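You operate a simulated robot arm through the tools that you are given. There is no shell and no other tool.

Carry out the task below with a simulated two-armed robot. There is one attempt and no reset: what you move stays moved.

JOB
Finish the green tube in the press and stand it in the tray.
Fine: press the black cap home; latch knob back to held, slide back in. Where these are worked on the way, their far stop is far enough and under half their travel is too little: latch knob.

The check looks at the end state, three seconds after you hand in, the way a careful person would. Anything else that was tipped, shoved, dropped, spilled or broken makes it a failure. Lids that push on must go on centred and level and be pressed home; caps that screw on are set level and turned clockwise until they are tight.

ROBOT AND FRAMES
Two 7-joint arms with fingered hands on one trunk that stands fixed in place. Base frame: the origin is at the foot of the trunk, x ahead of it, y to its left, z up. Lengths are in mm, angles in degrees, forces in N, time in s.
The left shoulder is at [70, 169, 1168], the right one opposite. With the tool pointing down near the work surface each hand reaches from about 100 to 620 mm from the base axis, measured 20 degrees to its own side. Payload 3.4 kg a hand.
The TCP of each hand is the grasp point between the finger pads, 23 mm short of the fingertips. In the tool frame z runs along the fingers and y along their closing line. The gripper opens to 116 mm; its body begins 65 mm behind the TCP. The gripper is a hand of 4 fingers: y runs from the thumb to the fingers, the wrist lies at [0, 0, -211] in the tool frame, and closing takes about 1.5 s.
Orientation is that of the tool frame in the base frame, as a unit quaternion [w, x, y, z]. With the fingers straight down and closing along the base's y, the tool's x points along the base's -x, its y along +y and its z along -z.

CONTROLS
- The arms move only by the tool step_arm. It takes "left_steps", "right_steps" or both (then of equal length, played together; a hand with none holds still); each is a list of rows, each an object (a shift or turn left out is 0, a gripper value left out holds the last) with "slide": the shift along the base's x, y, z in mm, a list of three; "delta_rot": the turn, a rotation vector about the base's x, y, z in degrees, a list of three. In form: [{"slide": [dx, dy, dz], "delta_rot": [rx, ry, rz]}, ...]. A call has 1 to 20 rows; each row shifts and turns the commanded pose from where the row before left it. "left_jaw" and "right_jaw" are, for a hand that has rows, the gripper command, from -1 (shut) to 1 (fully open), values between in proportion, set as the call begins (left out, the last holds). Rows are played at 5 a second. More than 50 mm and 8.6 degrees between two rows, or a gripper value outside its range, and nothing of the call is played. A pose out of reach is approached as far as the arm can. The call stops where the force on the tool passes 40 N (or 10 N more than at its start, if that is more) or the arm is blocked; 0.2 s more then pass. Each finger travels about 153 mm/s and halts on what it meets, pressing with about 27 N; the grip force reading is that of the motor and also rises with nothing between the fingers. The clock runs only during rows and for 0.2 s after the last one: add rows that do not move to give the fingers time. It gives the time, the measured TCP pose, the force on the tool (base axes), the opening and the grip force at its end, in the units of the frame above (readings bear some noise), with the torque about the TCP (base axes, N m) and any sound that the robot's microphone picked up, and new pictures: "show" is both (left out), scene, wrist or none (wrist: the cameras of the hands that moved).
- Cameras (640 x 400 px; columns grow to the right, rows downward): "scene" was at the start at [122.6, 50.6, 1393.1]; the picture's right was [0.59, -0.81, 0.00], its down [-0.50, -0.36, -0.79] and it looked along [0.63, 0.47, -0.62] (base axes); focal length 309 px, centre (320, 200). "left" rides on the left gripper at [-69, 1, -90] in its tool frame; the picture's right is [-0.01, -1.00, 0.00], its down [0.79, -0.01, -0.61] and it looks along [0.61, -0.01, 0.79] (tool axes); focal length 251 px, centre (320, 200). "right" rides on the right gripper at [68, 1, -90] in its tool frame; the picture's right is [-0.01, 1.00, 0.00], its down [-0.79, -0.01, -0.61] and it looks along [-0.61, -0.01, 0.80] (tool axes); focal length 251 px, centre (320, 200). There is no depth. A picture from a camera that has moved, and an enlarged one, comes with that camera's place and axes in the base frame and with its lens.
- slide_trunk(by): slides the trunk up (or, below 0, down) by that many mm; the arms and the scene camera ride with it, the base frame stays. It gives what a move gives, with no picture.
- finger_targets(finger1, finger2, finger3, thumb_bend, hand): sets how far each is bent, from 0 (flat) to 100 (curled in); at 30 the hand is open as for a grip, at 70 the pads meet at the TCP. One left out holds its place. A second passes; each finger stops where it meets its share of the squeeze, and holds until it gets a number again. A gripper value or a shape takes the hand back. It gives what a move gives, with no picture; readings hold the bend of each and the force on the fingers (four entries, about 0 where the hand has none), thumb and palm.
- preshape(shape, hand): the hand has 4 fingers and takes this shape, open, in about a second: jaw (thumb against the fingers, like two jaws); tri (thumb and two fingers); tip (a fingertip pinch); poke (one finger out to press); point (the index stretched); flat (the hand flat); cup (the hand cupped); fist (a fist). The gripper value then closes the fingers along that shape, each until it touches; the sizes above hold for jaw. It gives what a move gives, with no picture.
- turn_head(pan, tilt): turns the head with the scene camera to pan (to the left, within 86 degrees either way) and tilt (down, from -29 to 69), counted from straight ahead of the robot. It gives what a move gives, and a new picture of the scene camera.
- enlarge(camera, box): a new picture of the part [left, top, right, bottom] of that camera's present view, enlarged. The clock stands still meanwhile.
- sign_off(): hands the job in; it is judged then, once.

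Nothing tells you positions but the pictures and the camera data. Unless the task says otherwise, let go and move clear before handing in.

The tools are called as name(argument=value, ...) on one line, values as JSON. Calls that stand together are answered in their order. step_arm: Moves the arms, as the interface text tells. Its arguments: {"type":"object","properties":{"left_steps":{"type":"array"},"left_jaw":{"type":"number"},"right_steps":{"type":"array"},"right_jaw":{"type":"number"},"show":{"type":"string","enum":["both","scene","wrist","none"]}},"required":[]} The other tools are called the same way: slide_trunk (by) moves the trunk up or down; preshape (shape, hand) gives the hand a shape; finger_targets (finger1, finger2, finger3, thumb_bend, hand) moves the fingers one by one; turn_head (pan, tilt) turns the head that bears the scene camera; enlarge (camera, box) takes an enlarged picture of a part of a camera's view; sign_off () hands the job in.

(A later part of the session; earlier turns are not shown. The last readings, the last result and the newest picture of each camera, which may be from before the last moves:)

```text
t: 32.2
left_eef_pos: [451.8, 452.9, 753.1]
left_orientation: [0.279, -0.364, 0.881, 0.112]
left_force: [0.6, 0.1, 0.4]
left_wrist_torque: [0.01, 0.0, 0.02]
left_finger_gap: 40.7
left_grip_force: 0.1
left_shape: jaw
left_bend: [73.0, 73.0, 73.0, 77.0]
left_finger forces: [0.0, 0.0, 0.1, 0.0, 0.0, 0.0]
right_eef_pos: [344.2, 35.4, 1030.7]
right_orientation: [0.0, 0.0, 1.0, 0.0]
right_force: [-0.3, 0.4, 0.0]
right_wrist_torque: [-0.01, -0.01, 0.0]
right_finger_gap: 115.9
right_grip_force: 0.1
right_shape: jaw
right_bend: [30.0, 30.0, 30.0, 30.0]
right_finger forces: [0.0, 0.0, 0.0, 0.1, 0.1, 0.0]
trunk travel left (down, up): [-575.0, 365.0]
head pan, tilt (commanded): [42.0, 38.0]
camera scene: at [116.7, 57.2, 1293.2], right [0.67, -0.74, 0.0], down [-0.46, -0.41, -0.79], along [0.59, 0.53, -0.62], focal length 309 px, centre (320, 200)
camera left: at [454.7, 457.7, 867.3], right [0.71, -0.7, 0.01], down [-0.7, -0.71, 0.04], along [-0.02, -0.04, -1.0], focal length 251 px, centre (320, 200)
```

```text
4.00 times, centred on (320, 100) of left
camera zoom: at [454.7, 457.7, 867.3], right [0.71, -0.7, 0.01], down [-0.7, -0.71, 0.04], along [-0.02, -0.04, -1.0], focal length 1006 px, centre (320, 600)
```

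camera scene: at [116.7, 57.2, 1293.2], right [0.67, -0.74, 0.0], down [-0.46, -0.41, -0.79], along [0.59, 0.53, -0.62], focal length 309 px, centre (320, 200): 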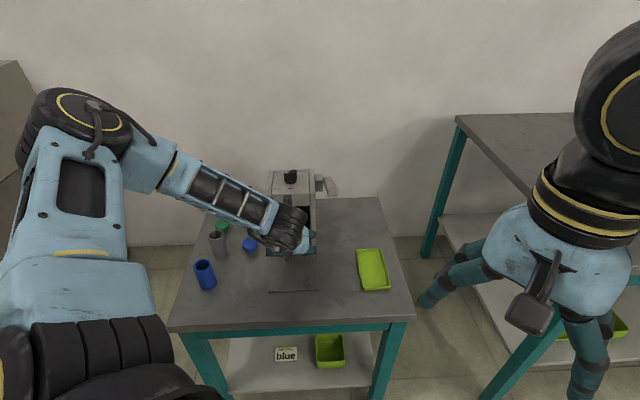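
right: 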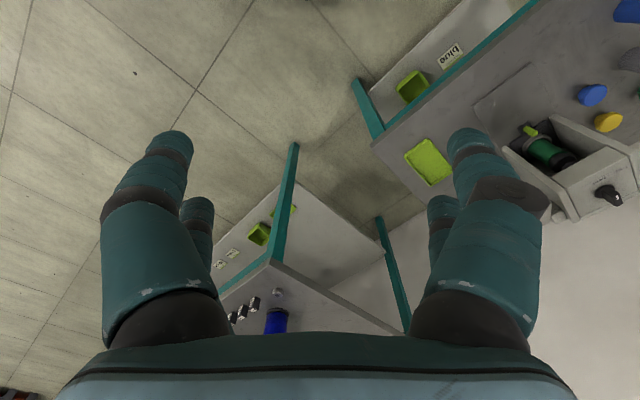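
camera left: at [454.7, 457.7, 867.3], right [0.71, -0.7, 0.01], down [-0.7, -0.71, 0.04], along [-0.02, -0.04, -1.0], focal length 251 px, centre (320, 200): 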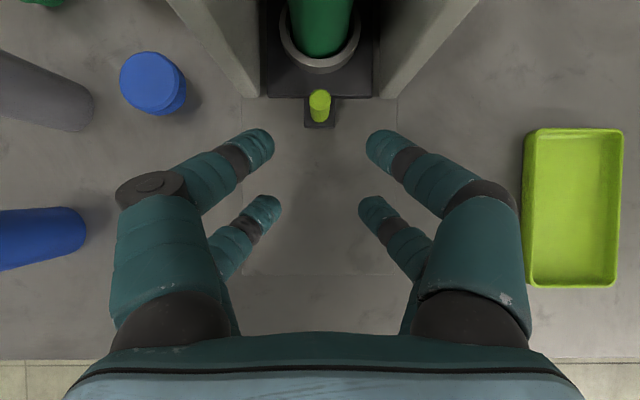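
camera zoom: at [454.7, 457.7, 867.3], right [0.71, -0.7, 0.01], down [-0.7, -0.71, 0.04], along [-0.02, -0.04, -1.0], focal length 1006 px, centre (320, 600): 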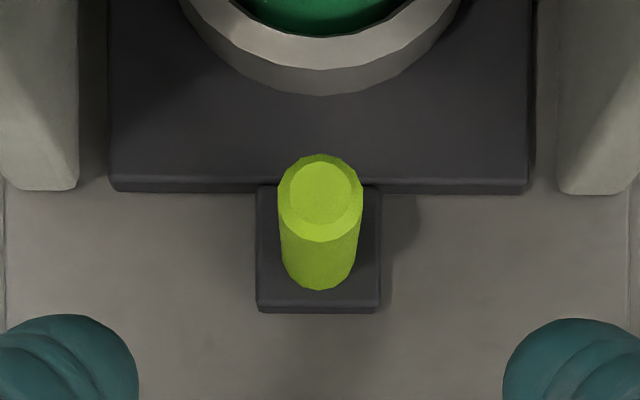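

The peg's axis works out at n ≈ 705, centred between the fingers, with its top at z ≈ 695–700. I lower the hand and move in so that the rear finger pair straddles the peg.

step_arm(left_steps=[{"slide": [5, 5, -20]}, {"slide": [5, 5, -20]}, {"slide": [6, 6, -15]}, {"slide": [6, 6, -6]}, {"slide": [6, 6, 0]}, {"slide": [0, 0, 0]}], show="wrist")

enlarge(camera="left", box=[220, 40, 420, 240])

```text
t: 33.6
left_eef_pos: [478.5, 477.3, 696.6]
left_orientation: [0.282, -0.364, 0.881, 0.112]
left_force: [-3.5, -3.3, 33.5]
left_wrist_torque: [-0.25, 0.31, 0.05]
left_finger_gap: 41.2
left_grip_force: 0.0
left_shape: jaw
left_bend: [73.0, 76.0, 76.0, 77.0]
left_finger forces: [0.1, 18.2, 15.1, 0.2, 0.1, 0.0]
right_eef_pos: [341.3, 31.5, 1031.9]
right_orientation: [0.002, 0.0, 1.0, 0.001]
right_force: [-0.2, 0.4, 0.2]
right_wrist_torque: [0.01, -0.01, 0.02]
right_finger_gap: 115.9
right_grip_force: 0.0
right_shape: jaw
right_bend: [30.0, 30.0, 30.0, 30.0]
right_finger forces: [0.0, 0.0, 0.0, 0.0, 0.0, 0.0]
trunk travel left (down, up): [-575.0, 365.0]
head pan, tilt (commanded): [42.0, 38.0]
camera left: at [481.2, 481.5, 811.9], right [0.71, -0.7, 0.01], down [-0.7, -0.71, 0.03], along [-0.01, -0.03, -1.0], focal length 251 px, centre (320, 200)
```

left: 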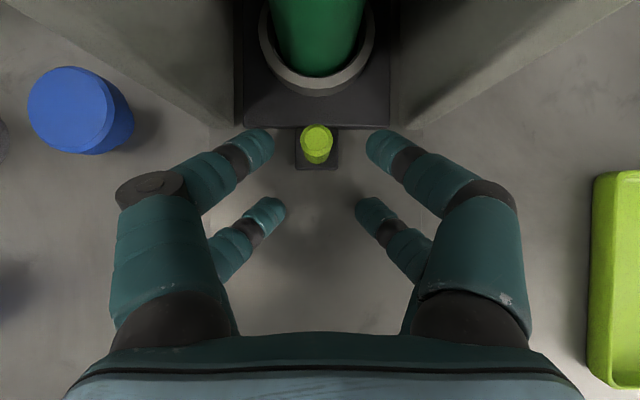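

```text
2.00 times, centred on (320, 140) of left
camera zoom: at [481.2, 481.5, 811.9], right [0.71, -0.7, 0.01], down [-0.7, -0.71, 0.03], along [-0.01, -0.03, -1.0], focal length 503 px, centre (320, 320)
```

zoom: 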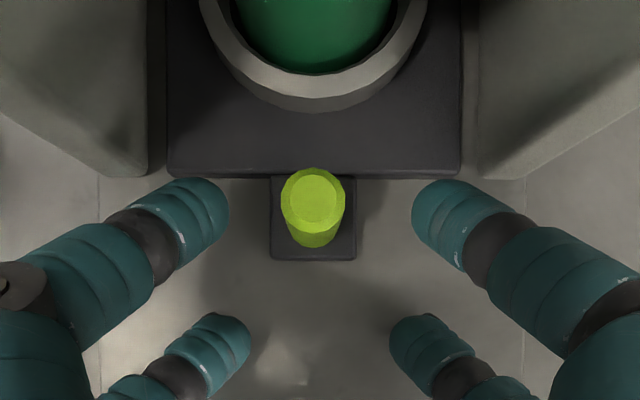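

The lower finger tips touched the base plate (33 N), so its surface is a bit higher than I thought. I raise 7 mm, re-centre by 1 mm and close on the peg.

step_arm(left_steps=[{"slide": [-0.5, 0.5, 4]}, {"slide": [-0.5, 0, 3]}, {"slide": [0, 0, 0]}], show="none")

step_arm(left_steps=[{"slide": [0, 0, 0]}, {"slide": [0, 0, 0]}, {"slide": [0, 0, 0]}, {"slide": [0, 0, 0]}, {"slide": [0, 0, 0]}], left_jaw=-1, show="wrist")

enlarge(camera="left", box=[220, 40, 420, 240])

```text
t: 34.4
left_eef_pos: [479.0, 479.9, 699.4]
left_orientation: [0.277, -0.365, 0.882, 0.112]
left_force: [-1.1, -2.0, 4.7]
left_wrist_torque: [-0.03, 0.06, 0.03]
left_finger_gap: 40.5
left_grip_force: 0.1
left_shape: jaw
left_bend: [73.0, 75.0, 74.0, 77.0]
left_finger forces: [0.0, 3.2, 1.8, 0.0, 0.1, 0.1]
right_eef_pos: [344.1, 34.3, 1030.8]
right_orientation: [0.0, -0.001, 1.0, -0.001]
right_force: [-0.6, -0.4, -0.3]
right_wrist_torque: [0.02, 0.04, -0.03]
right_finger_gap: 115.8
right_grip_force: 0.0
right_shape: jaw
right_bend: [30.0, 30.0, 30.0, 30.0]
right_finger forces: [0.0, 0.1, 0.0, 0.0, 0.1, 0.0]
trunk travel left (down, up): [-575.0, 365.0]
head pan, tilt (commanded): [42.0, 38.0]
```

```text
t: 35.6
left_eef_pos: [479.7, 480.2, 699.9]
left_orientation: [0.279, -0.364, 0.881, 0.112]
left_force: [0.9, 0.1, 2.9]
left_wrist_torque: [0.07, -0.05, -0.05]
left_finger_gap: 5.6
left_grip_force: 26.9
left_shape: jaw
left_bend: [68.0, 77.0, 77.0, 68.0]
left_finger forces: [28.6, 0.0, 0.0, 0.1, 28.9, 0.0]
right_eef_pos: [345.6, 34.4, 1030.8]
right_orientation: [-0.001, 0.0, 1.0, 0.0]
right_force: [-0.8, 0.0, 0.0]
right_wrist_torque: [0.03, -0.01, 0.01]
right_finger_gap: 115.9
right_grip_force: 0.1
right_shape: jaw
right_bend: [30.0, 30.0, 30.0, 30.0]
right_finger forces: [0.0, 0.0, 0.0, 0.0, 0.0, 0.0]
trunk travel left (down, up): [-575.0, 365.0]
head pan, tilt (commanded): [42.0, 38.0]
camera left: at [482.5, 484.7, 813.2], right [0.71, -0.7, 0.01], down [-0.7, -0.71, 0.04], along [-0.02, -0.04, -1.0], focal length 251 px, centre (320, 200)
```

left: 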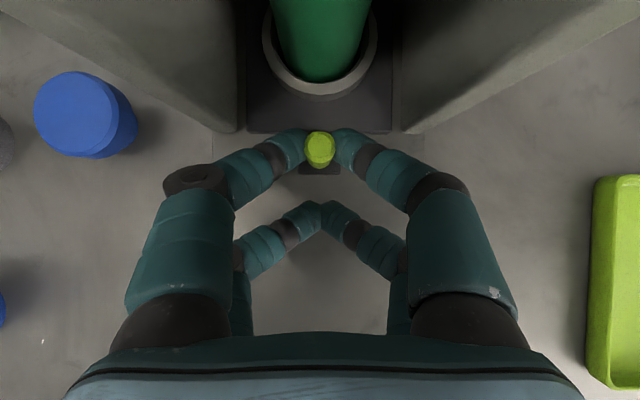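

```text
2.00 times, centred on (320, 140) of left
camera zoom: at [482.5, 484.7, 813.2], right [0.71, -0.7, 0.01], down [-0.7, -0.71, 0.04], along [-0.02, -0.04, -1.0], focal length 503 px, centre (320, 320)
```

zoom: 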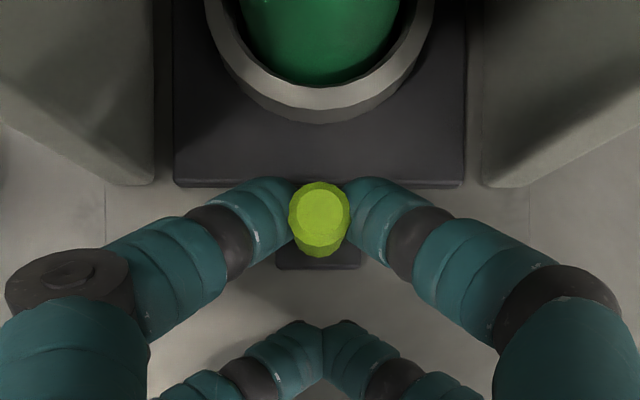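

The peg is firmly pinched (about 28 N on each side). I pull the slide out slowly toward the front.

step_arm(left_steps=[{"slide": [-5, -5, 0]}, {"slide": [-5, -5, 0]}, {"slide": [-5, -5, 0]}, {"slide": [-5, -5, 0]}, {"slide": [-5, -5, 0]}], show="wrist")

```text
t: 36.8
left_eef_pos: [452.7, 454.0, 699.5]
left_orientation: [0.279, -0.364, 0.882, 0.112]
left_force: [-0.3, 0.7, 3.7]
left_wrist_torque: [0.11, -0.06, 0.04]
left_finger_gap: 5.7
left_grip_force: 27.2
left_shape: jaw
left_bend: [68.0, 77.0, 77.0, 68.0]
left_finger forces: [29.7, 0.1, 0.0, 0.0, 28.5, 0.0]
right_eef_pos: [344.2, 35.1, 1031.0]
right_orientation: [0.0, 0.0, 1.0, 0.001]
right_force: [0.4, 0.6, 0.3]
right_wrist_torque: [0.01, 0.0, -0.01]
right_finger_gap: 115.8
right_grip_force: 0.1
right_shape: jaw
right_bend: [30.0, 30.0, 30.0, 30.0]
right_finger forces: [0.0, 0.0, 0.2, 0.0, 0.1, 0.0]
trunk travel left (down, up): [-575.0, 365.0]
head pan, tilt (commanded): [42.0, 38.0]
camera left: at [456.8, 458.4, 813.1], right [0.71, -0.7, 0.01], down [-0.7, -0.71, 0.04], along [-0.02, -0.04, -1.0], focal length 251 px, centre (320, 200)
```

left: 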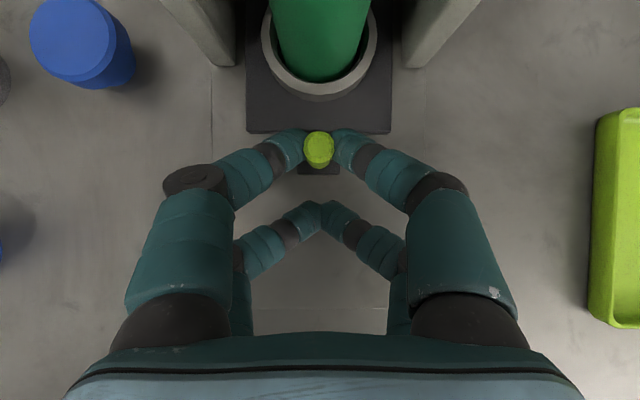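

The slide follows smoothly and the tube stays upright. I keep pulling toward the end of its travel.

step_arm(left_steps=[{"slide": [-5, -5, 0]}, {"slide": [-5, -5, 0]}, {"slide": [-5, -5, 0]}, {"slide": [-5, -5, 0]}, {"slide": [-5, -5, 0]}, {"slide": [-5, -5, 0]}, {"slide": [-5, -5, 0]}], show="both")

```text
t: 38.4
left_eef_pos: [420.1, 419.5, 699.7]
left_orientation: [0.279, -0.364, 0.881, 0.112]
left_force: [1.3, -0.4, 5.5]
left_wrist_torque: [0.12, -0.07, -0.04]
left_finger_gap: 5.5
left_grip_force: 26.8
left_shape: jaw
left_bend: [68.0, 77.0, 77.0, 68.0]
left_finger forces: [28.6, 0.0, 0.0, 0.1, 30.2, 0.0]
right_eef_pos: [344.8, 33.5, 1030.7]
right_orientation: [0.0, 0.0, 1.0, 0.0]
right_force: [0.0, 0.0, 0.0]
right_wrist_torque: [-0.01, 0.02, 0.0]
right_finger_gap: 116.0
right_grip_force: 0.1
right_shape: jaw
right_bend: [30.0, 30.0, 30.0, 30.0]
right_finger forces: [0.0, 0.0, 0.0, 0.1, 0.1, 0.0]
trunk travel left (down, up): [-575.0, 365.0]
head pan, tilt (commanded): [42.0, 38.0]
camera scene: at [116.7, 56.4, 1293.2], right [0.67, -0.74, 0.0], down [-0.46, -0.41, -0.79], along [0.59, 0.53, -0.62], focal length 309 px, centre (320, 200)
camera left: at [422.0, 424.0, 813.0], right [0.71, -0.7, 0.01], down [-0.7, -0.71, 0.04], along [-0.02, -0.04, -1.0], focal length 251 px, centre (320, 200)
```

scene: 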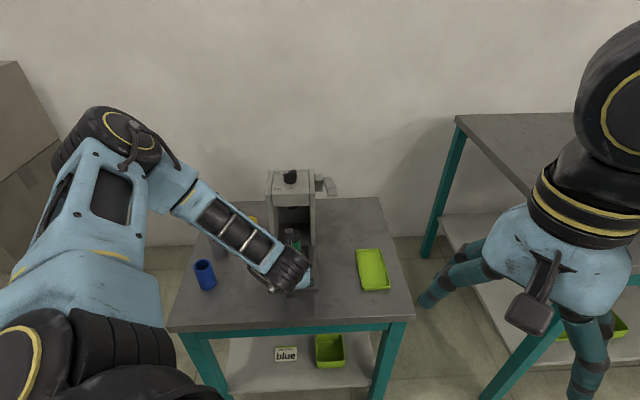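
left: 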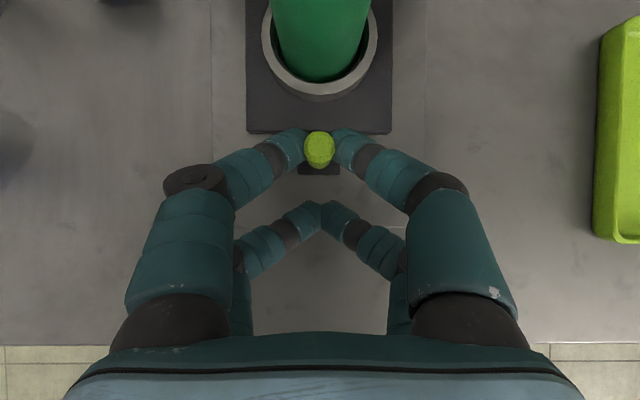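

About 85 mm out so far with no resistance. I continue gently to find the end stop.

step_arm(left_steps=[{"slide": [-3, -3, 0]}, {"slide": [-3, -3, 0]}, {"slide": [-3, -3, 0]}, {"slide": [-3, -3, 0]}, {"slide": [-3, -3, 0]}], show="wrist")

```text
t: 39.6
left_eef_pos: [406.3, 405.4, 698.5]
left_orientation: [0.28, -0.364, 0.881, 0.112]
left_force: [2.0, -1.6, 1.5]
left_wrist_torque: [0.04, 0.01, -0.03]
left_finger_gap: 5.4
left_grip_force: 27.7
left_shape: jaw
left_bend: [68.0, 77.0, 77.0, 68.0]
left_finger forces: [28.3, 0.0, 0.0, 0.0, 29.4, 0.1]
right_eef_pos: [345.9, 34.0, 1029.4]
right_orientation: [0.0, -0.001, 1.0, 0.0]
right_force: [1.2, -0.9, 0.5]
right_wrist_torque: [-0.01, 0.0, 0.02]
right_finger_gap: 115.9
right_grip_force: 0.0
right_shape: jaw
right_bend: [30.0, 30.0, 30.0, 30.0]
right_finger forces: [0.0, 0.1, 0.0, 0.1, 0.0, 0.0]
trunk travel left (down, up): [-575.0, 365.0]
head pan, tilt (commanded): [42.0, 38.0]
camera left: at [407.7, 409.5, 813.3], right [0.71, -0.7, 0.01], down [-0.7, -0.71, 0.04], along [-0.02, -0.04, -1.0], focal length 251 px, centre (320, 200)
```

left: 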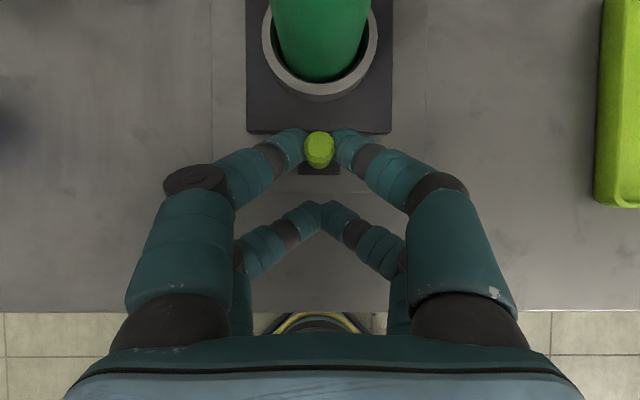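

Still no stop. I go on in small steps, watching the force.

step_arm(left_steps=[{"slide": [-2.5, -2.5, 0]}, {"slide": [-2.5, -2.5, 0]}, {"slide": [-2.5, -2.5, 0]}, {"slide": [-2.5, -2.5, 0]}], show="both")

```text
t: 40.6
left_eef_pos: [395.9, 395.5, 698.8]
left_orientation: [0.279, -0.364, 0.882, 0.112]
left_force: [0.5, 2.8, 5.0]
left_wrist_torque: [0.05, -0.05, 0.02]
left_finger_gap: 5.2
left_grip_force: 27.3
left_shape: jaw
left_bend: [68.0, 77.0, 77.0, 68.0]
left_finger forces: [29.7, 0.0, 0.0, 0.0, 28.6, 0.0]
right_eef_pos: [344.1, 35.1, 1029.4]
right_orientation: [0.0, 0.002, 1.0, 0.0]
right_force: [-0.3, 0.0, -0.4]
right_wrist_torque: [0.03, -0.01, -0.01]
right_finger_gap: 115.9
right_grip_force: 0.1
right_shape: jaw
right_bend: [30.0, 30.0, 30.0, 30.0]
right_finger forces: [0.0, 0.1, 0.0, 0.0, 0.0, 0.0]
trunk travel left (down, up): [-575.0, 365.0]
head pan, tilt (commanded): [42.0, 38.0]
camera scene: at [116.8, 57.4, 1293.2], right [0.67, -0.74, 0.0], down [-0.46, -0.41, -0.79], along [0.59, 0.53, -0.62], focal length 309 px, centre (320, 200)
camera left: at [398.2, 400.0, 813.1], right [0.71, -0.7, 0.01], down [-0.7, -0.71, 0.04], along [-0.02, -0.04, -1.0], focal length 251 px, centre (320, 200)
```

scene: 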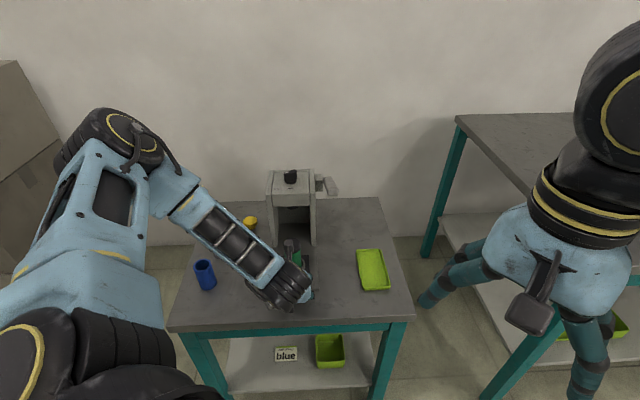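
left: 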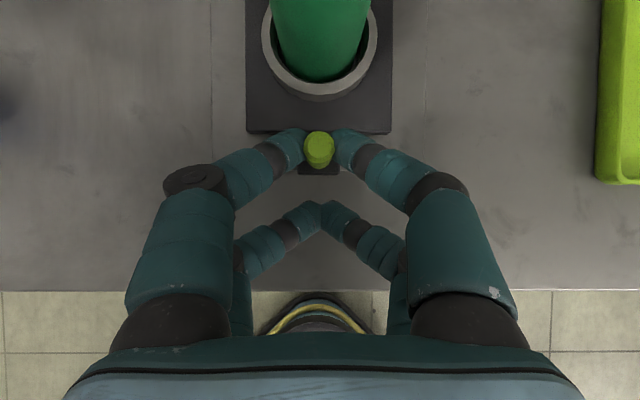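

The slide is out about 118 mm, and the tube stands about 70 mm clear of the press front. That is enough room, so I release the peg and back the hand off up and away.

step_arm(left_steps=[{"slide": [0, 0, 0]}, {"slide": [0, 0, 0]}, {"slide": [0, 0, 0]}, {"slide": [0, 0, 0]}], left_jaw=-0.3, show="wrist")

step_arm(left_steps=[{"slide": [-8, -8, 20]}, {"slide": [-8, -8, 40]}, {"slide": [-8, -8, 50]}, {"slide": [0, 0, 50]}, {"slide": [0, 0, 30]}], show="both")

```text
t: 41.6
left_eef_pos: [393.6, 395.3, 699.6]
left_orientation: [0.279, -0.363, 0.882, 0.111]
left_force: [-0.6, -0.1, -0.7]
left_wrist_torque: [-0.03, -0.01, 0.0]
left_finger_gap: 40.3
left_grip_force: 0.2
left_shape: jaw
left_bend: [73.0, 73.0, 73.0, 77.0]
left_finger forces: [0.0, 0.0, 0.0, 0.1, 0.0, 0.0]
right_eef_pos: [344.8, 34.7, 1031.2]
right_orientation: [0.0, 0.0, 1.0, -0.001]
right_force: [-0.1, -0.9, -0.4]
right_wrist_torque: [-0.02, 0.04, 0.0]
right_finger_gap: 115.9
right_grip_force: 0.0
right_shape: jaw
right_bend: [30.0, 30.0, 30.0, 30.0]
right_finger forces: [0.1, 0.1, 0.0, 0.1, 0.1, 0.0]
trunk travel left (down, up): [-575.0, 365.0]
head pan, tilt (commanded): [42.0, 38.0]
camera left: at [398.3, 399.7, 812.8], right [0.71, -0.7, 0.01], down [-0.7, -0.71, 0.04], along [-0.02, -0.04, -1.0], focal length 251 px, centre (320, 200)
```

left: 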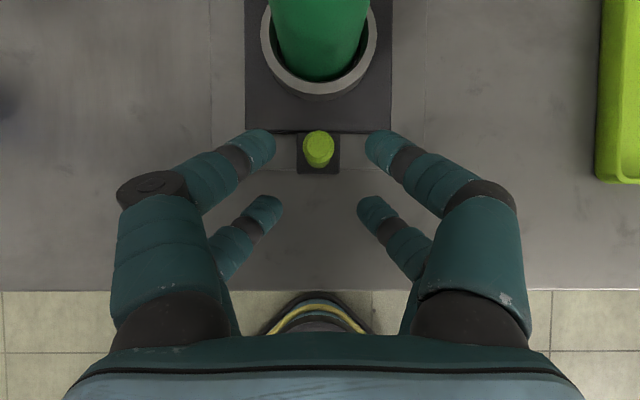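

```text
refused: row 3 steps farther than a row can; nothing moved
```

One row was longer than allowed, so nothing moved. I repeat the retreat with shorter steps.

step_arm(left_steps=[{"slide": [-8, -8, 20]}, {"slide": [-8, -8, 40]}, {"slide": [-8, -8, 40]}, {"slide": [0, 0, 45]}, {"slide": [0, 0, 45]}], show="both")

enlarge(camera="left", box=[220, 0, 420, 200])

enlarge(camera="scene", box=[230, 160, 410, 320])

```text
t: 42.8
left_eef_pos: [383.9, 374.8, 884.9]
left_orientation: [0.277, -0.364, 0.882, 0.112]
left_force: [-0.7, 0.6, 0.4]
left_wrist_torque: [-0.02, -0.02, 0.03]
left_finger_gap: 40.3
left_grip_force: 0.0
left_shape: jaw
left_bend: [73.0, 73.0, 73.0, 77.0]
left_finger forces: [0.0, 0.1, 0.0, 0.0, 0.0, 0.1]
left hand out of reach, approached as far as the arm can: row 4, 5
right_eef_pos: [344.9, 33.8, 1031.4]
right_orientation: [0.0, 0.0, 1.0, 0.0]
right_force: [0.8, -0.5, -0.5]
right_wrist_torque: [-0.01, 0.01, -0.01]
right_finger_gap: 115.9
right_grip_force: 0.1
right_shape: jaw
right_bend: [30.0, 30.0, 30.0, 30.0]
right_finger forces: [0.0, 0.0, 0.1, 0.0, 0.0, 0.0]
trunk travel left (down, up): [-575.0, 365.0]
head pan, tilt (commanded): [42.0, 38.0]
camera scene: at [116.2, 56.6, 1293.2], right [0.67, -0.74, 0.0], down [-0.46, -0.41, -0.79], along [0.59, 0.53, -0.61], focal length 309 px, centre (320, 200)
camera left: at [386.9, 379.1, 999.1], right [0.71, -0.7, 0.01], down [-0.7, -0.71, 0.04], along [-0.02, -0.04, -1.0], focal length 251 px, centre (320, 200)
```

scene: 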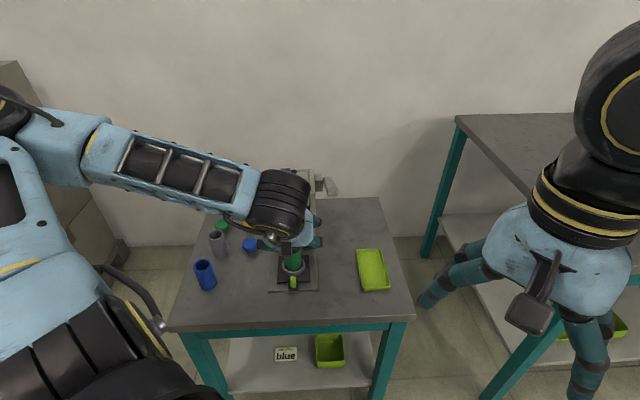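
left: 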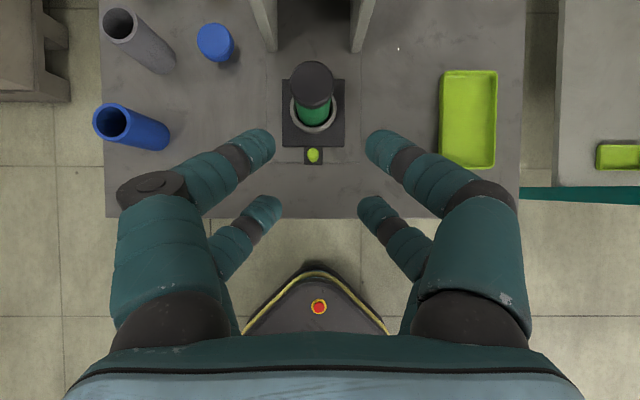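

```text
2.00 times, centred on (320, 100) of left
camera zoom: at [386.9, 379.1, 999.1], right [0.71, -0.7, 0.01], down [-0.7, -0.71, 0.04], along [-0.02, -0.04, -1.0], focal length 503 px, centre (320, 400)
```

zoom: 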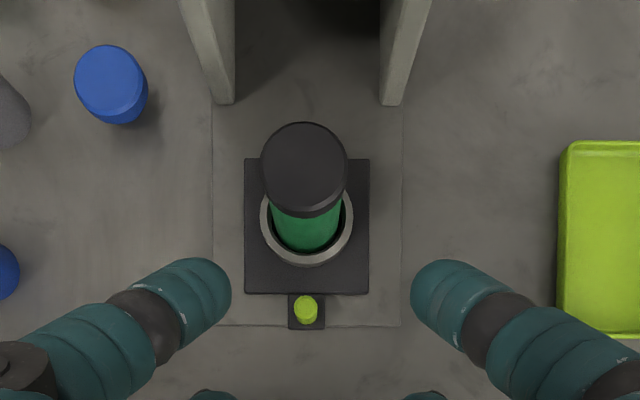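

```text
2.50 times, centred on (320, 240) of scene
camera zoom: at [116.2, 56.6, 1293.2], right [0.67, -0.74, 0.0], down [-0.46, -0.41, -0.79], along [0.59, 0.53, -0.61], focal length 774 px, centre (320, 100)
```

zoom: 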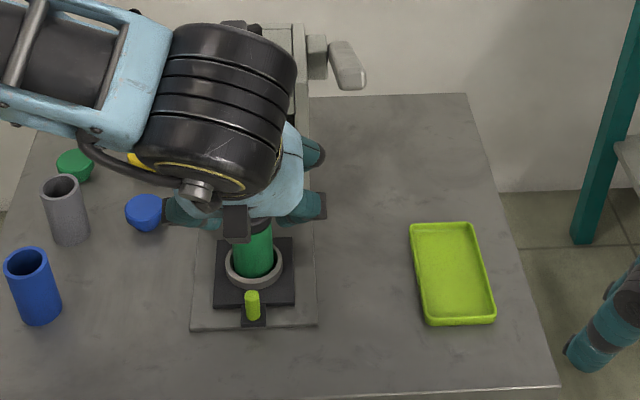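

The tube's axis now stands at about (454, 453) with the cap top near z 750–770, and the tray is centred at about (597, 300). I straighten the hand to vertical and turn it so the camera side faces away from the press, hovering above the tube.

step_arm(left_steps=[{"slide": [17, 16.4, -2], "delta_rot": [-4.95, 4.95, 0]}, {"slide": [17, 16.4, -2], "delta_rot": [-4.95, 4.95, 0]}, {"slide": [17, 16.4, -2], "delta_rot": [-4.95, 4.95, 0]}, {"slide": [17, 16.4, -2], "delta_rot": [-4.95, 4.95, 0]}, {"slide": [17, 16.4, -2], "delta_rot": [-4.95, 4.95, 0]}, {"slide": [0, 0, 0]}], show="none")

step_arm(left_steps=[{"delta_rot": [0, 0, -8.2]}, {"delta_rot": [0, 0, -8.2]}, {"delta_rot": [0, 0, -8.2]}, {"delta_rot": [0, 0, -8.2]}, {"delta_rot": [0, 0, -8.2]}, {"delta_rot": [0, 0, -8.2]}, {"delta_rot": [0, 0, -8.2]}, {"delta_rot": [0, 0, -8.2]}, {"delta_rot": [0, 0, -8.2]}, {"delta_rot": [0, 0, -8.2]}, {"delta_rot": [0, 0, -8.0]}, {"slide": [0, 0, 0]}], left_jaw=0.4, show="both")

```text
t: 44.2
left_eef_pos: [469.2, 456.1, 875.8]
left_orientation: [0.001, -0.383, 0.924, -0.004]
left_force: [0.1, -0.3, -0.1]
left_wrist_torque: [0.02, 0.0, 0.0]
left_finger_gap: 40.5
left_grip_force: 0.1
left_shape: jaw
left_bend: [73.0, 73.0, 73.0, 77.0]
left_finger forces: [0.1, 0.1, 0.0, 0.0, 0.1, 0.0]
right_eef_pos: [344.5, 34.7, 1031.1]
right_orientation: [0.001, 0.0, 1.0, 0.0]
right_force: [0.0, 0.3, 0.0]
right_wrist_torque: [0.02, -0.01, 0.03]
right_finger_gap: 115.9
right_grip_force: 0.0
right_shape: jaw
right_bend: [30.0, 30.0, 30.0, 30.0]
right_finger forces: [0.1, 0.1, 0.0, 0.0, 0.1, 0.1]
trunk travel left (down, up): [-575.0, 365.0]
head pan, tilt (commanded): [42.0, 38.0]
```

```text
t: 46.8
left_eef_pos: [469.2, 454.5, 874.0]
left_orientation: [-0.002, 0.383, 0.924, -0.003]
left_force: [-0.5, -1.4, -0.3]
left_wrist_torque: [0.0, 0.02, -0.01]
left_finger_gap: 80.7
left_grip_force: 0.1
left_shape: jaw
left_bend: [67.0, 67.0, 67.0, 67.0]
left_finger forces: [0.0, 0.0, 0.1, 0.1, 0.0, 0.0]
right_eef_pos: [345.5, 35.3, 1030.4]
right_orientation: [0.0, 0.0, 1.0, 0.0]
right_force: [0.3, -1.1, 0.0]
right_wrist_torque: [0.0, 0.0, 0.02]
right_finger_gap: 115.8
right_grip_force: 0.1
right_shape: jaw
right_bend: [30.0, 30.0, 30.0, 30.0]
right_finger forces: [0.0, 0.0, 0.0, 0.0, 0.0, 0.0]
trunk travel left (down, up): [-575.0, 365.0]
head pan, tilt (commanded): [42.0, 38.0]
camera scene: at [117.2, 57.3, 1293.1], right [0.67, -0.74, 0.0], down [-0.46, -0.41, -0.79], along [0.59, 0.53, -0.62], focal length 309 px, centre (320, 200)
camera left: at [518.5, 408.0, 966.5], right [-0.7, -0.71, 0.01], down [-0.56, 0.56, 0.61], along [-0.44, 0.42, -0.79], focal length 251 px, centre (320, 200)
```

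scene: 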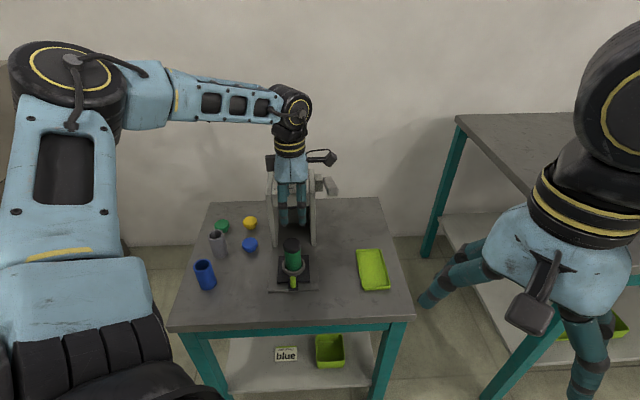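
left: 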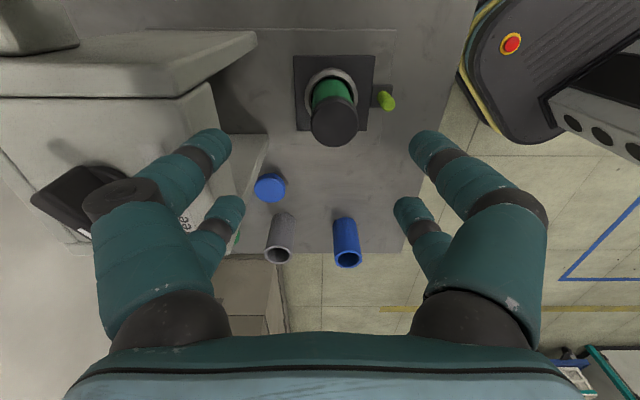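

The hand is vertical, and the tube is about 13 mm to the robot side of centre. I shift over it, set a ~70 mm opening and look again.

step_arm(left_steps=[{"slide": [-8, -1.3, 0]}, {"slide": [-8, -1.3, 0]}, {"slide": [0, 0, -15]}, {"slide": [0, 0, -15]}, {"slide": [0, 0, 0]}], left_jaw=0.2, show="both")

enlarge(camera="left", box=[220, 40, 420, 240])

enlarge(camera="scene", box=[230, 130, 350, 300])

```text
t: 48.0
left_eef_pos: [454.2, 453.0, 846.0]
left_orientation: [-0.002, 0.383, 0.924, -0.004]
left_force: [0.3, -0.6, -0.2]
left_wrist_torque: [0.0, 0.01, 0.0]
left_finger_gap: 70.1
left_grip_force: 0.1
left_shape: jaw
left_bend: [71.0, 71.0, 71.0, 72.0]
left_finger forces: [0.1, 0.0, 0.1, 0.0, 0.0, 0.0]
right_eef_pos: [345.6, 34.3, 1029.3]
right_orientation: [0.0, 0.0, 1.0, 0.0]
right_force: [0.3, 0.6, 0.0]
right_wrist_torque: [0.02, -0.01, -0.01]
right_finger_gap: 115.8
right_grip_force: 0.1
right_shape: jaw
right_bend: [30.0, 30.0, 30.0, 30.0]
right_finger forces: [0.1, 0.0, 0.0, 0.1, 0.0, 0.0]
trunk travel left (down, up): [-575.0, 365.0]
head pan, tilt (commanded): [42.0, 38.0]
camera scene: at [117.0, 57.2, 1293.2], right [0.67, -0.74, 0.0], down [-0.46, -0.41, -0.79], along [0.59, 0.53, -0.62], focal length 309 px, centre (320, 200)
camera left: at [503.0, 405.9, 936.7], right [-0.7, -0.71, 0.01], down [-0.56, 0.56, 0.61], along [-0.44, 0.42, -0.79], focal length 251 px, centre (320, 200)
```

scene: 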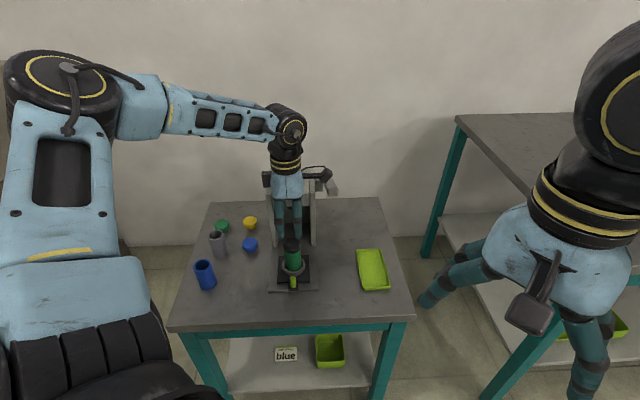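
left: 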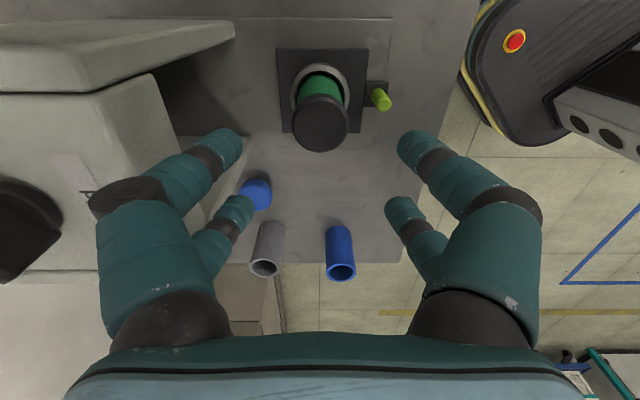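

```text
2.00 times, centred on (320, 140) of left
camera zoom: at [503.0, 405.9, 936.7], right [-0.7, -0.71, 0.01], down [-0.56, 0.56, 0.61], along [-0.44, 0.42, -0.79], focal length 503 px, centre (320, 320)
```

zoom: 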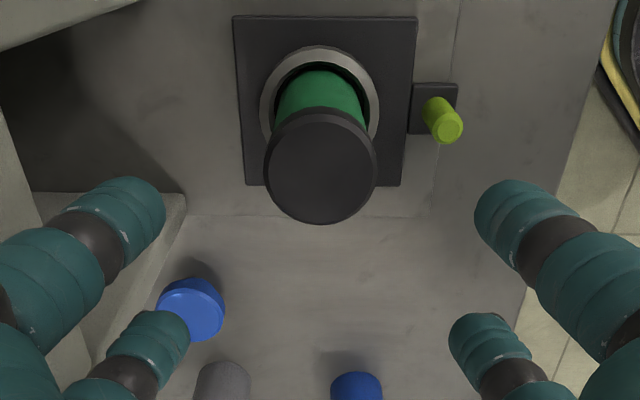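

```text
2.35 times, centred on (290, 215) of scene
camera zoom: at [117.0, 57.2, 1293.2], right [0.67, -0.74, 0.0], down [-0.46, -0.41, -0.79], along [0.59, 0.53, -0.62], focal length 728 px, centre (391, 165)
```

zoom: 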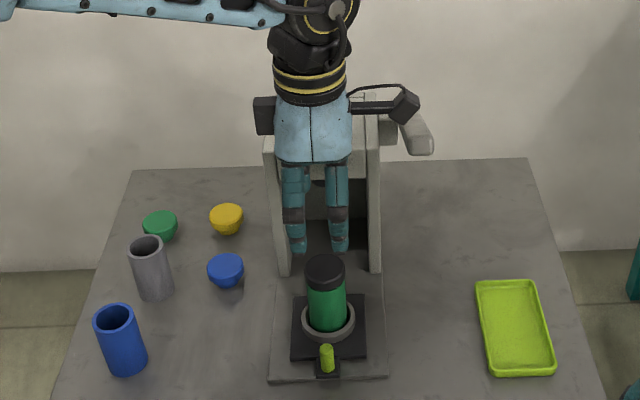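

The cap is centred between the finger pairs. I descend around the tube in small steps.

step_arm(left_steps=[{"slide": [0, 0, -20]}, {"slide": [0, 0, -20]}, {"slide": [0, 0, -20]}, {"slide": [0, 0, -15]}, {"slide": [0, 0, -15]}, {"slide": [0, 0, -15]}, {"slide": [0, 0, 0]}], show="both")

enlarge(camera="left", box=[200, 60, 440, 260])

enlarge(camera="scene", box=[240, 160, 360, 310])

```text
t: 49.6
left_eef_pos: [452.5, 454.4, 740.7]
left_orientation: [-0.002, 0.383, 0.924, -0.003]
left_force: [0.9, -0.1, 0.3]
left_wrist_torque: [0.01, -0.02, -0.01]
left_finger_gap: 70.2
left_grip_force: 0.1
left_shape: jaw
left_bend: [71.0, 71.0, 71.0, 72.0]
left_finger forces: [0.0, 0.1, 0.1, 0.0, 0.0, 0.1]
right_eef_pos: [345.1, 35.6, 1030.5]
right_orientation: [0.0, 0.0, 1.0, 0.0]
right_force: [0.3, -0.1, -0.1]
right_wrist_torque: [0.01, 0.0, 0.0]
right_finger_gap: 115.8
right_grip_force: 0.0
right_shape: jaw
right_bend: [30.0, 30.0, 30.0, 30.0]
right_finger forces: [0.1, 0.0, 0.0, 0.1, 0.0, 0.1]
trunk travel left (down, up): [-575.0, 365.0]
head pan, tilt (commanded): [42.0, 38.0]
camera scene: at [116.9, 57.2, 1293.2], right [0.67, -0.74, 0.0], down [-0.46, -0.41, -0.79], along [0.59, 0.53, -0.62], focal length 309 px, centre (320, 200)
camera left: at [503.0, 406.8, 831.0], right [-0.7, -0.71, 0.01], down [-0.56, 0.56, 0.61], along [-0.44, 0.42, -0.79], focal length 251 px, centre (320, 200)
```

scene: 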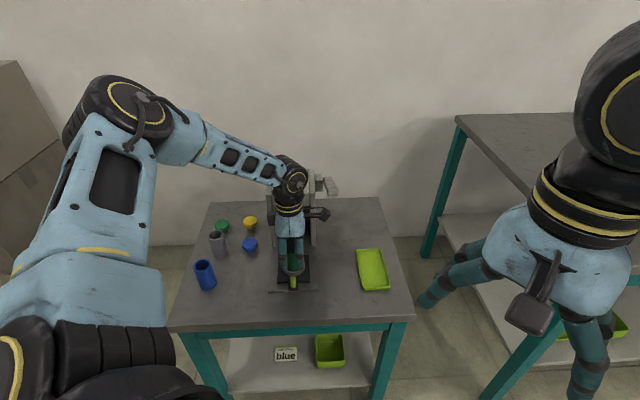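
left: 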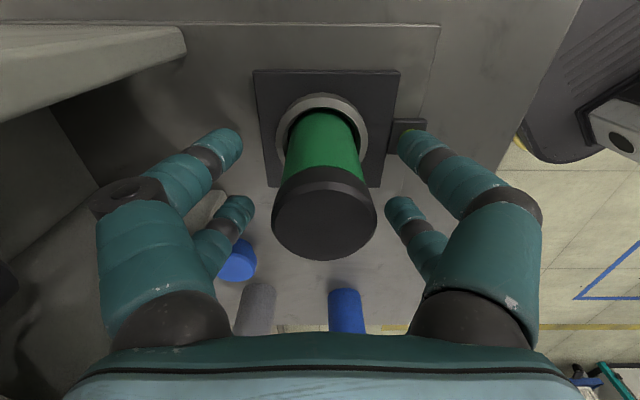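

```text
2.00 times, centred on (320, 160) of left
camera zoom: at [503.0, 406.8, 831.0], right [-0.7, -0.71, 0.01], down [-0.56, 0.56, 0.61], along [-0.44, 0.42, -0.79], focal length 503 px, centre (320, 280)
```

zoom: 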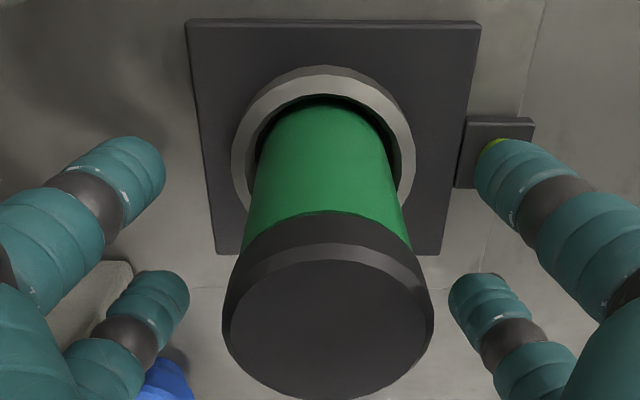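

```text
2.67 times, centred on (300, 235) of scene
camera zoom: at [116.9, 57.2, 1293.2], right [0.67, -0.74, 0.0], down [-0.46, -0.41, -0.79], along [0.59, 0.53, -0.62], focal length 825 px, centre (373, 107)
```

zoom: 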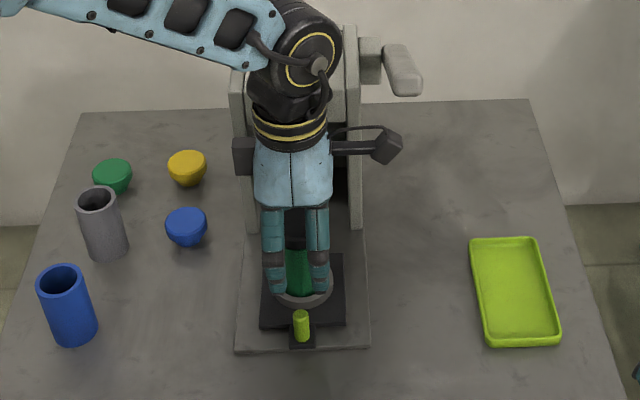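

The tube is nicely between the fingers. I go down another 16 mm and close gently on the body of the tube, below the cap.

step_arm(left_steps=[{"slide": [0, 0, -8]}, {"slide": [0, 0, -8]}, {"slide": [0, 0, 0]}], show="none")

step_arm(left_steps=[{"slide": [0, 0, 0]}, {"slide": [0, 0, 0]}, {"slide": [0, 0, 0]}, {"slide": [0, 0, 0]}, {"slide": [0, 0, 0]}, {"slide": [0, 0, 0]}], left_jaw=-1, show="both")

enlarge(camera="left", box=[200, 60, 440, 260])

enlarge(camera="scene", box=[240, 160, 360, 310])

```text
t: 50.4
left_eef_pos: [454.1, 453.4, 725.4]
left_orientation: [-0.002, 0.383, 0.924, -0.004]
left_force: [-0.3, 0.4, -0.6]
left_wrist_torque: [-0.01, -0.04, 0.03]
left_finger_gap: 70.1
left_grip_force: 0.0
left_shape: jaw
left_bend: [71.0, 71.0, 71.0, 72.0]
left_finger forces: [0.1, 0.0, 0.1, 0.0, 0.0, 0.0]
right_eef_pos: [346.1, 34.7, 1031.1]
right_orientation: [0.0, 0.0, 1.0, 0.001]
right_force: [-0.3, 0.1, 0.0]
right_wrist_torque: [0.0, 0.0, -0.01]
right_finger_gap: 115.9
right_grip_force: 0.1
right_shape: jaw
right_bend: [30.0, 30.0, 30.0, 30.0]
right_finger forces: [0.0, 0.0, 0.0, 0.0, 0.0, 0.0]
trunk travel left (down, up): [-575.0, 365.0]
head pan, tilt (commanded): [42.0, 38.0]
```

```text
t: 51.8
left_eef_pos: [453.1, 454.9, 725.0]
left_orientation: [-0.003, 0.383, 0.924, -0.003]
left_force: [0.4, 0.4, -0.6]
left_wrist_torque: [0.0, -0.01, 0.01]
left_finger_gap: 16.7
left_grip_force: 26.9
left_shape: jaw
left_bend: [73.0, 73.0, 73.0, 76.0]
left_finger forces: [27.0, 26.0, 22.9, 0.1, 21.4, 0.0]
right_eef_pos: [344.9, 35.5, 1029.5]
right_orientation: [0.001, 0.0, 1.0, 0.0]
right_force: [-0.9, 0.1, 0.3]
right_wrist_torque: [0.02, 0.01, -0.01]
right_finger_gap: 116.1
right_grip_force: 0.1
right_shape: jaw
right_bend: [30.0, 30.0, 30.0, 30.0]
right_finger forces: [0.1, 0.0, 0.0, 0.0, 0.1, 0.0]
trunk travel left (down, up): [-575.0, 365.0]
head pan, tilt (commanded): [42.0, 38.0]
camera scene: at [117.2, 57.4, 1293.1], right [0.67, -0.74, 0.0], down [-0.46, -0.41, -0.79], along [0.59, 0.53, -0.62], focal length 309 px, centre (320, 200)
camera left: at [503.2, 406.9, 815.9], right [-0.7, -0.71, 0.01], down [-0.56, 0.56, 0.61], along [-0.44, 0.42, -0.79], focal length 251 px, centre (320, 200)
```

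scene: 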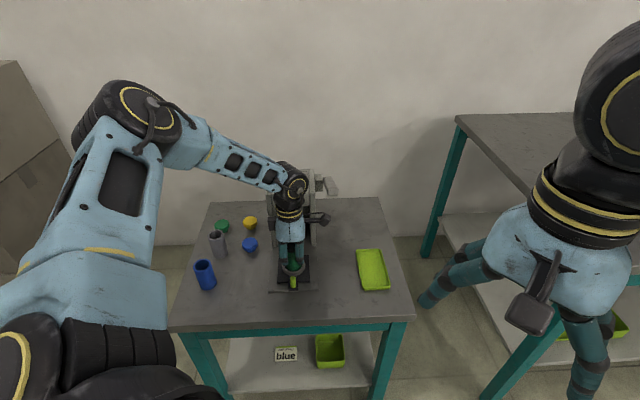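
left: 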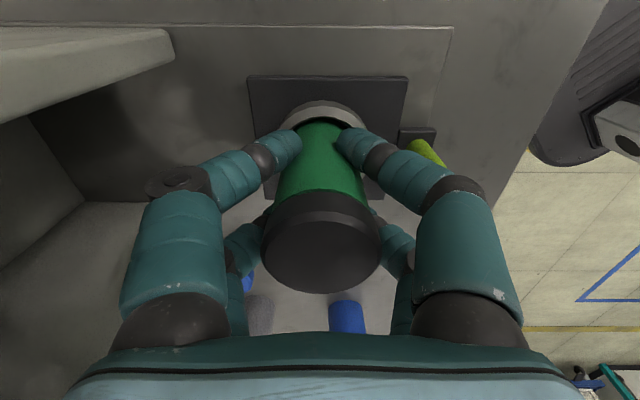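

```text
2.00 times, centred on (320, 160) of left
camera zoom: at [503.2, 406.9, 815.9], right [-0.7, -0.71, 0.01], down [-0.56, 0.56, 0.61], along [-0.44, 0.42, -0.79], focal length 503 px, centre (320, 280)
```

zoom: 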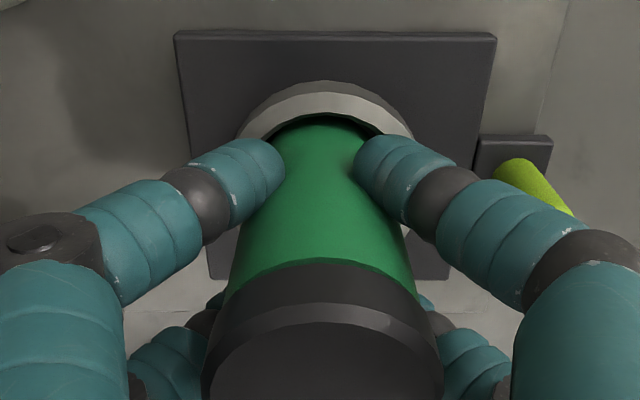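

```text
2.67 times, centred on (300, 235) of scene
camera zoom: at [117.2, 57.4, 1293.1], right [0.67, -0.74, 0.0], down [-0.46, -0.41, -0.79], along [0.59, 0.53, -0.62], focal length 825 px, centre (373, 107)
```

zoom: 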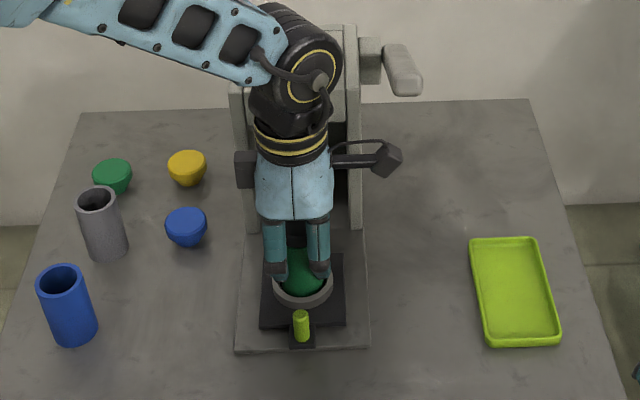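

All four fingers hold the tube at 21–27 N. I lift straight up slowly, out of the nest.

step_arm(left_steps=[{"slide": [0, 0, 5]}, {"slide": [0, 0, 7]}, {"slide": [0, 0, 8]}, {"slide": [0, 0, 10]}, {"slide": [0, 0, 12]}, {"slide": [0, 0, 14]}, {"slide": [0, 0, 14]}, {"slide": [0, 0, 0]}], show="both")

enlarge(camera="scene", box=[240, 160, 360, 310])

```text
t: 53.6
left_eef_pos: [454.1, 452.6, 796.1]
left_orientation: [-0.003, 0.382, 0.924, -0.003]
left_force: [0.1, -0.4, -0.8]
left_wrist_torque: [-0.03, 0.0, -0.02]
left_finger_gap: 16.5
left_grip_force: 27.2
left_shape: jaw
left_bend: [73.0, 73.0, 73.0, 76.0]
left_finger forces: [29.7, 28.2, 25.1, 0.1, 23.3, 0.0]
right_eef_pos: [346.1, 34.9, 1030.5]
right_orientation: [0.0, 0.001, 1.0, 0.0]
right_force: [-0.6, 0.6, 0.3]
right_wrist_torque: [-0.01, -0.01, -0.01]
right_finger_gap: 115.8
right_grip_force: 0.1
right_shape: jaw
right_bend: [30.0, 30.0, 30.0, 30.0]
right_finger forces: [0.0, 0.0, 0.1, 0.1, 0.0, 0.1]
trunk travel left (down, up): [-575.0, 365.0]
head pan, tilt (commanded): [42.0, 38.0]
camera scene: at [117.4, 57.5, 1293.1], right [0.67, -0.74, 0.0], down [-0.46, -0.41, -0.79], along [0.59, 0.53, -0.62], focal length 309 px, centre (320, 200)
camera left: at [503.5, 405.8, 886.6], right [-0.7, -0.71, 0.01], down [-0.56, 0.56, 0.61], along [-0.44, 0.42, -0.79], focal length 251 px, centre (320, 200)
```

scene: 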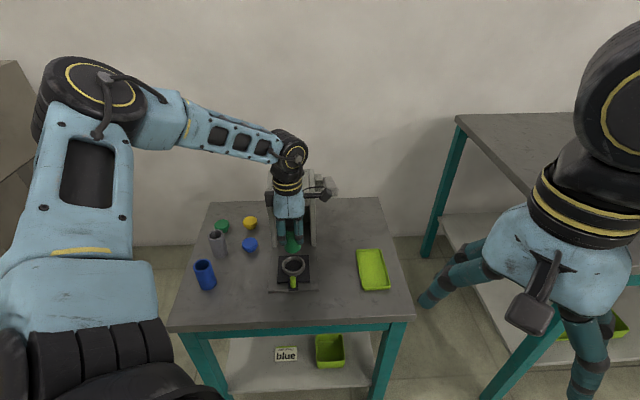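
left: 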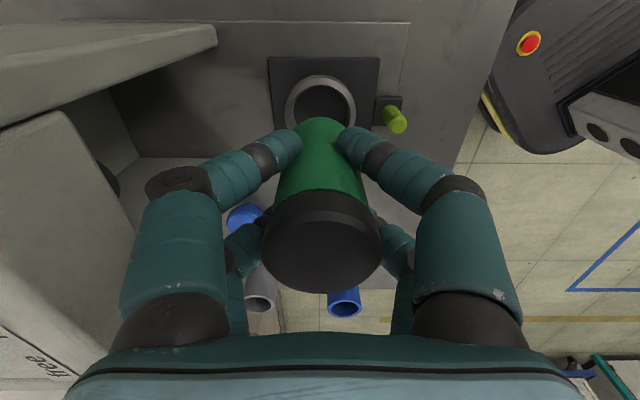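

```text
2.67 times, centred on (300, 235) of scene
camera zoom: at [117.4, 57.5, 1293.1], right [0.67, -0.74, 0.0], down [-0.46, -0.41, -0.79], along [0.59, 0.53, -0.62], focal length 825 px, centre (373, 107)
```

zoom: 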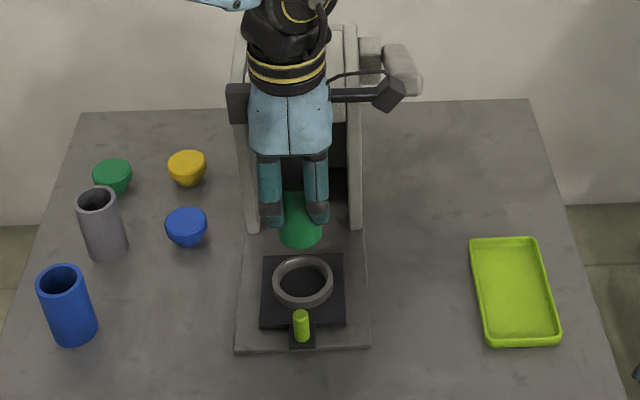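

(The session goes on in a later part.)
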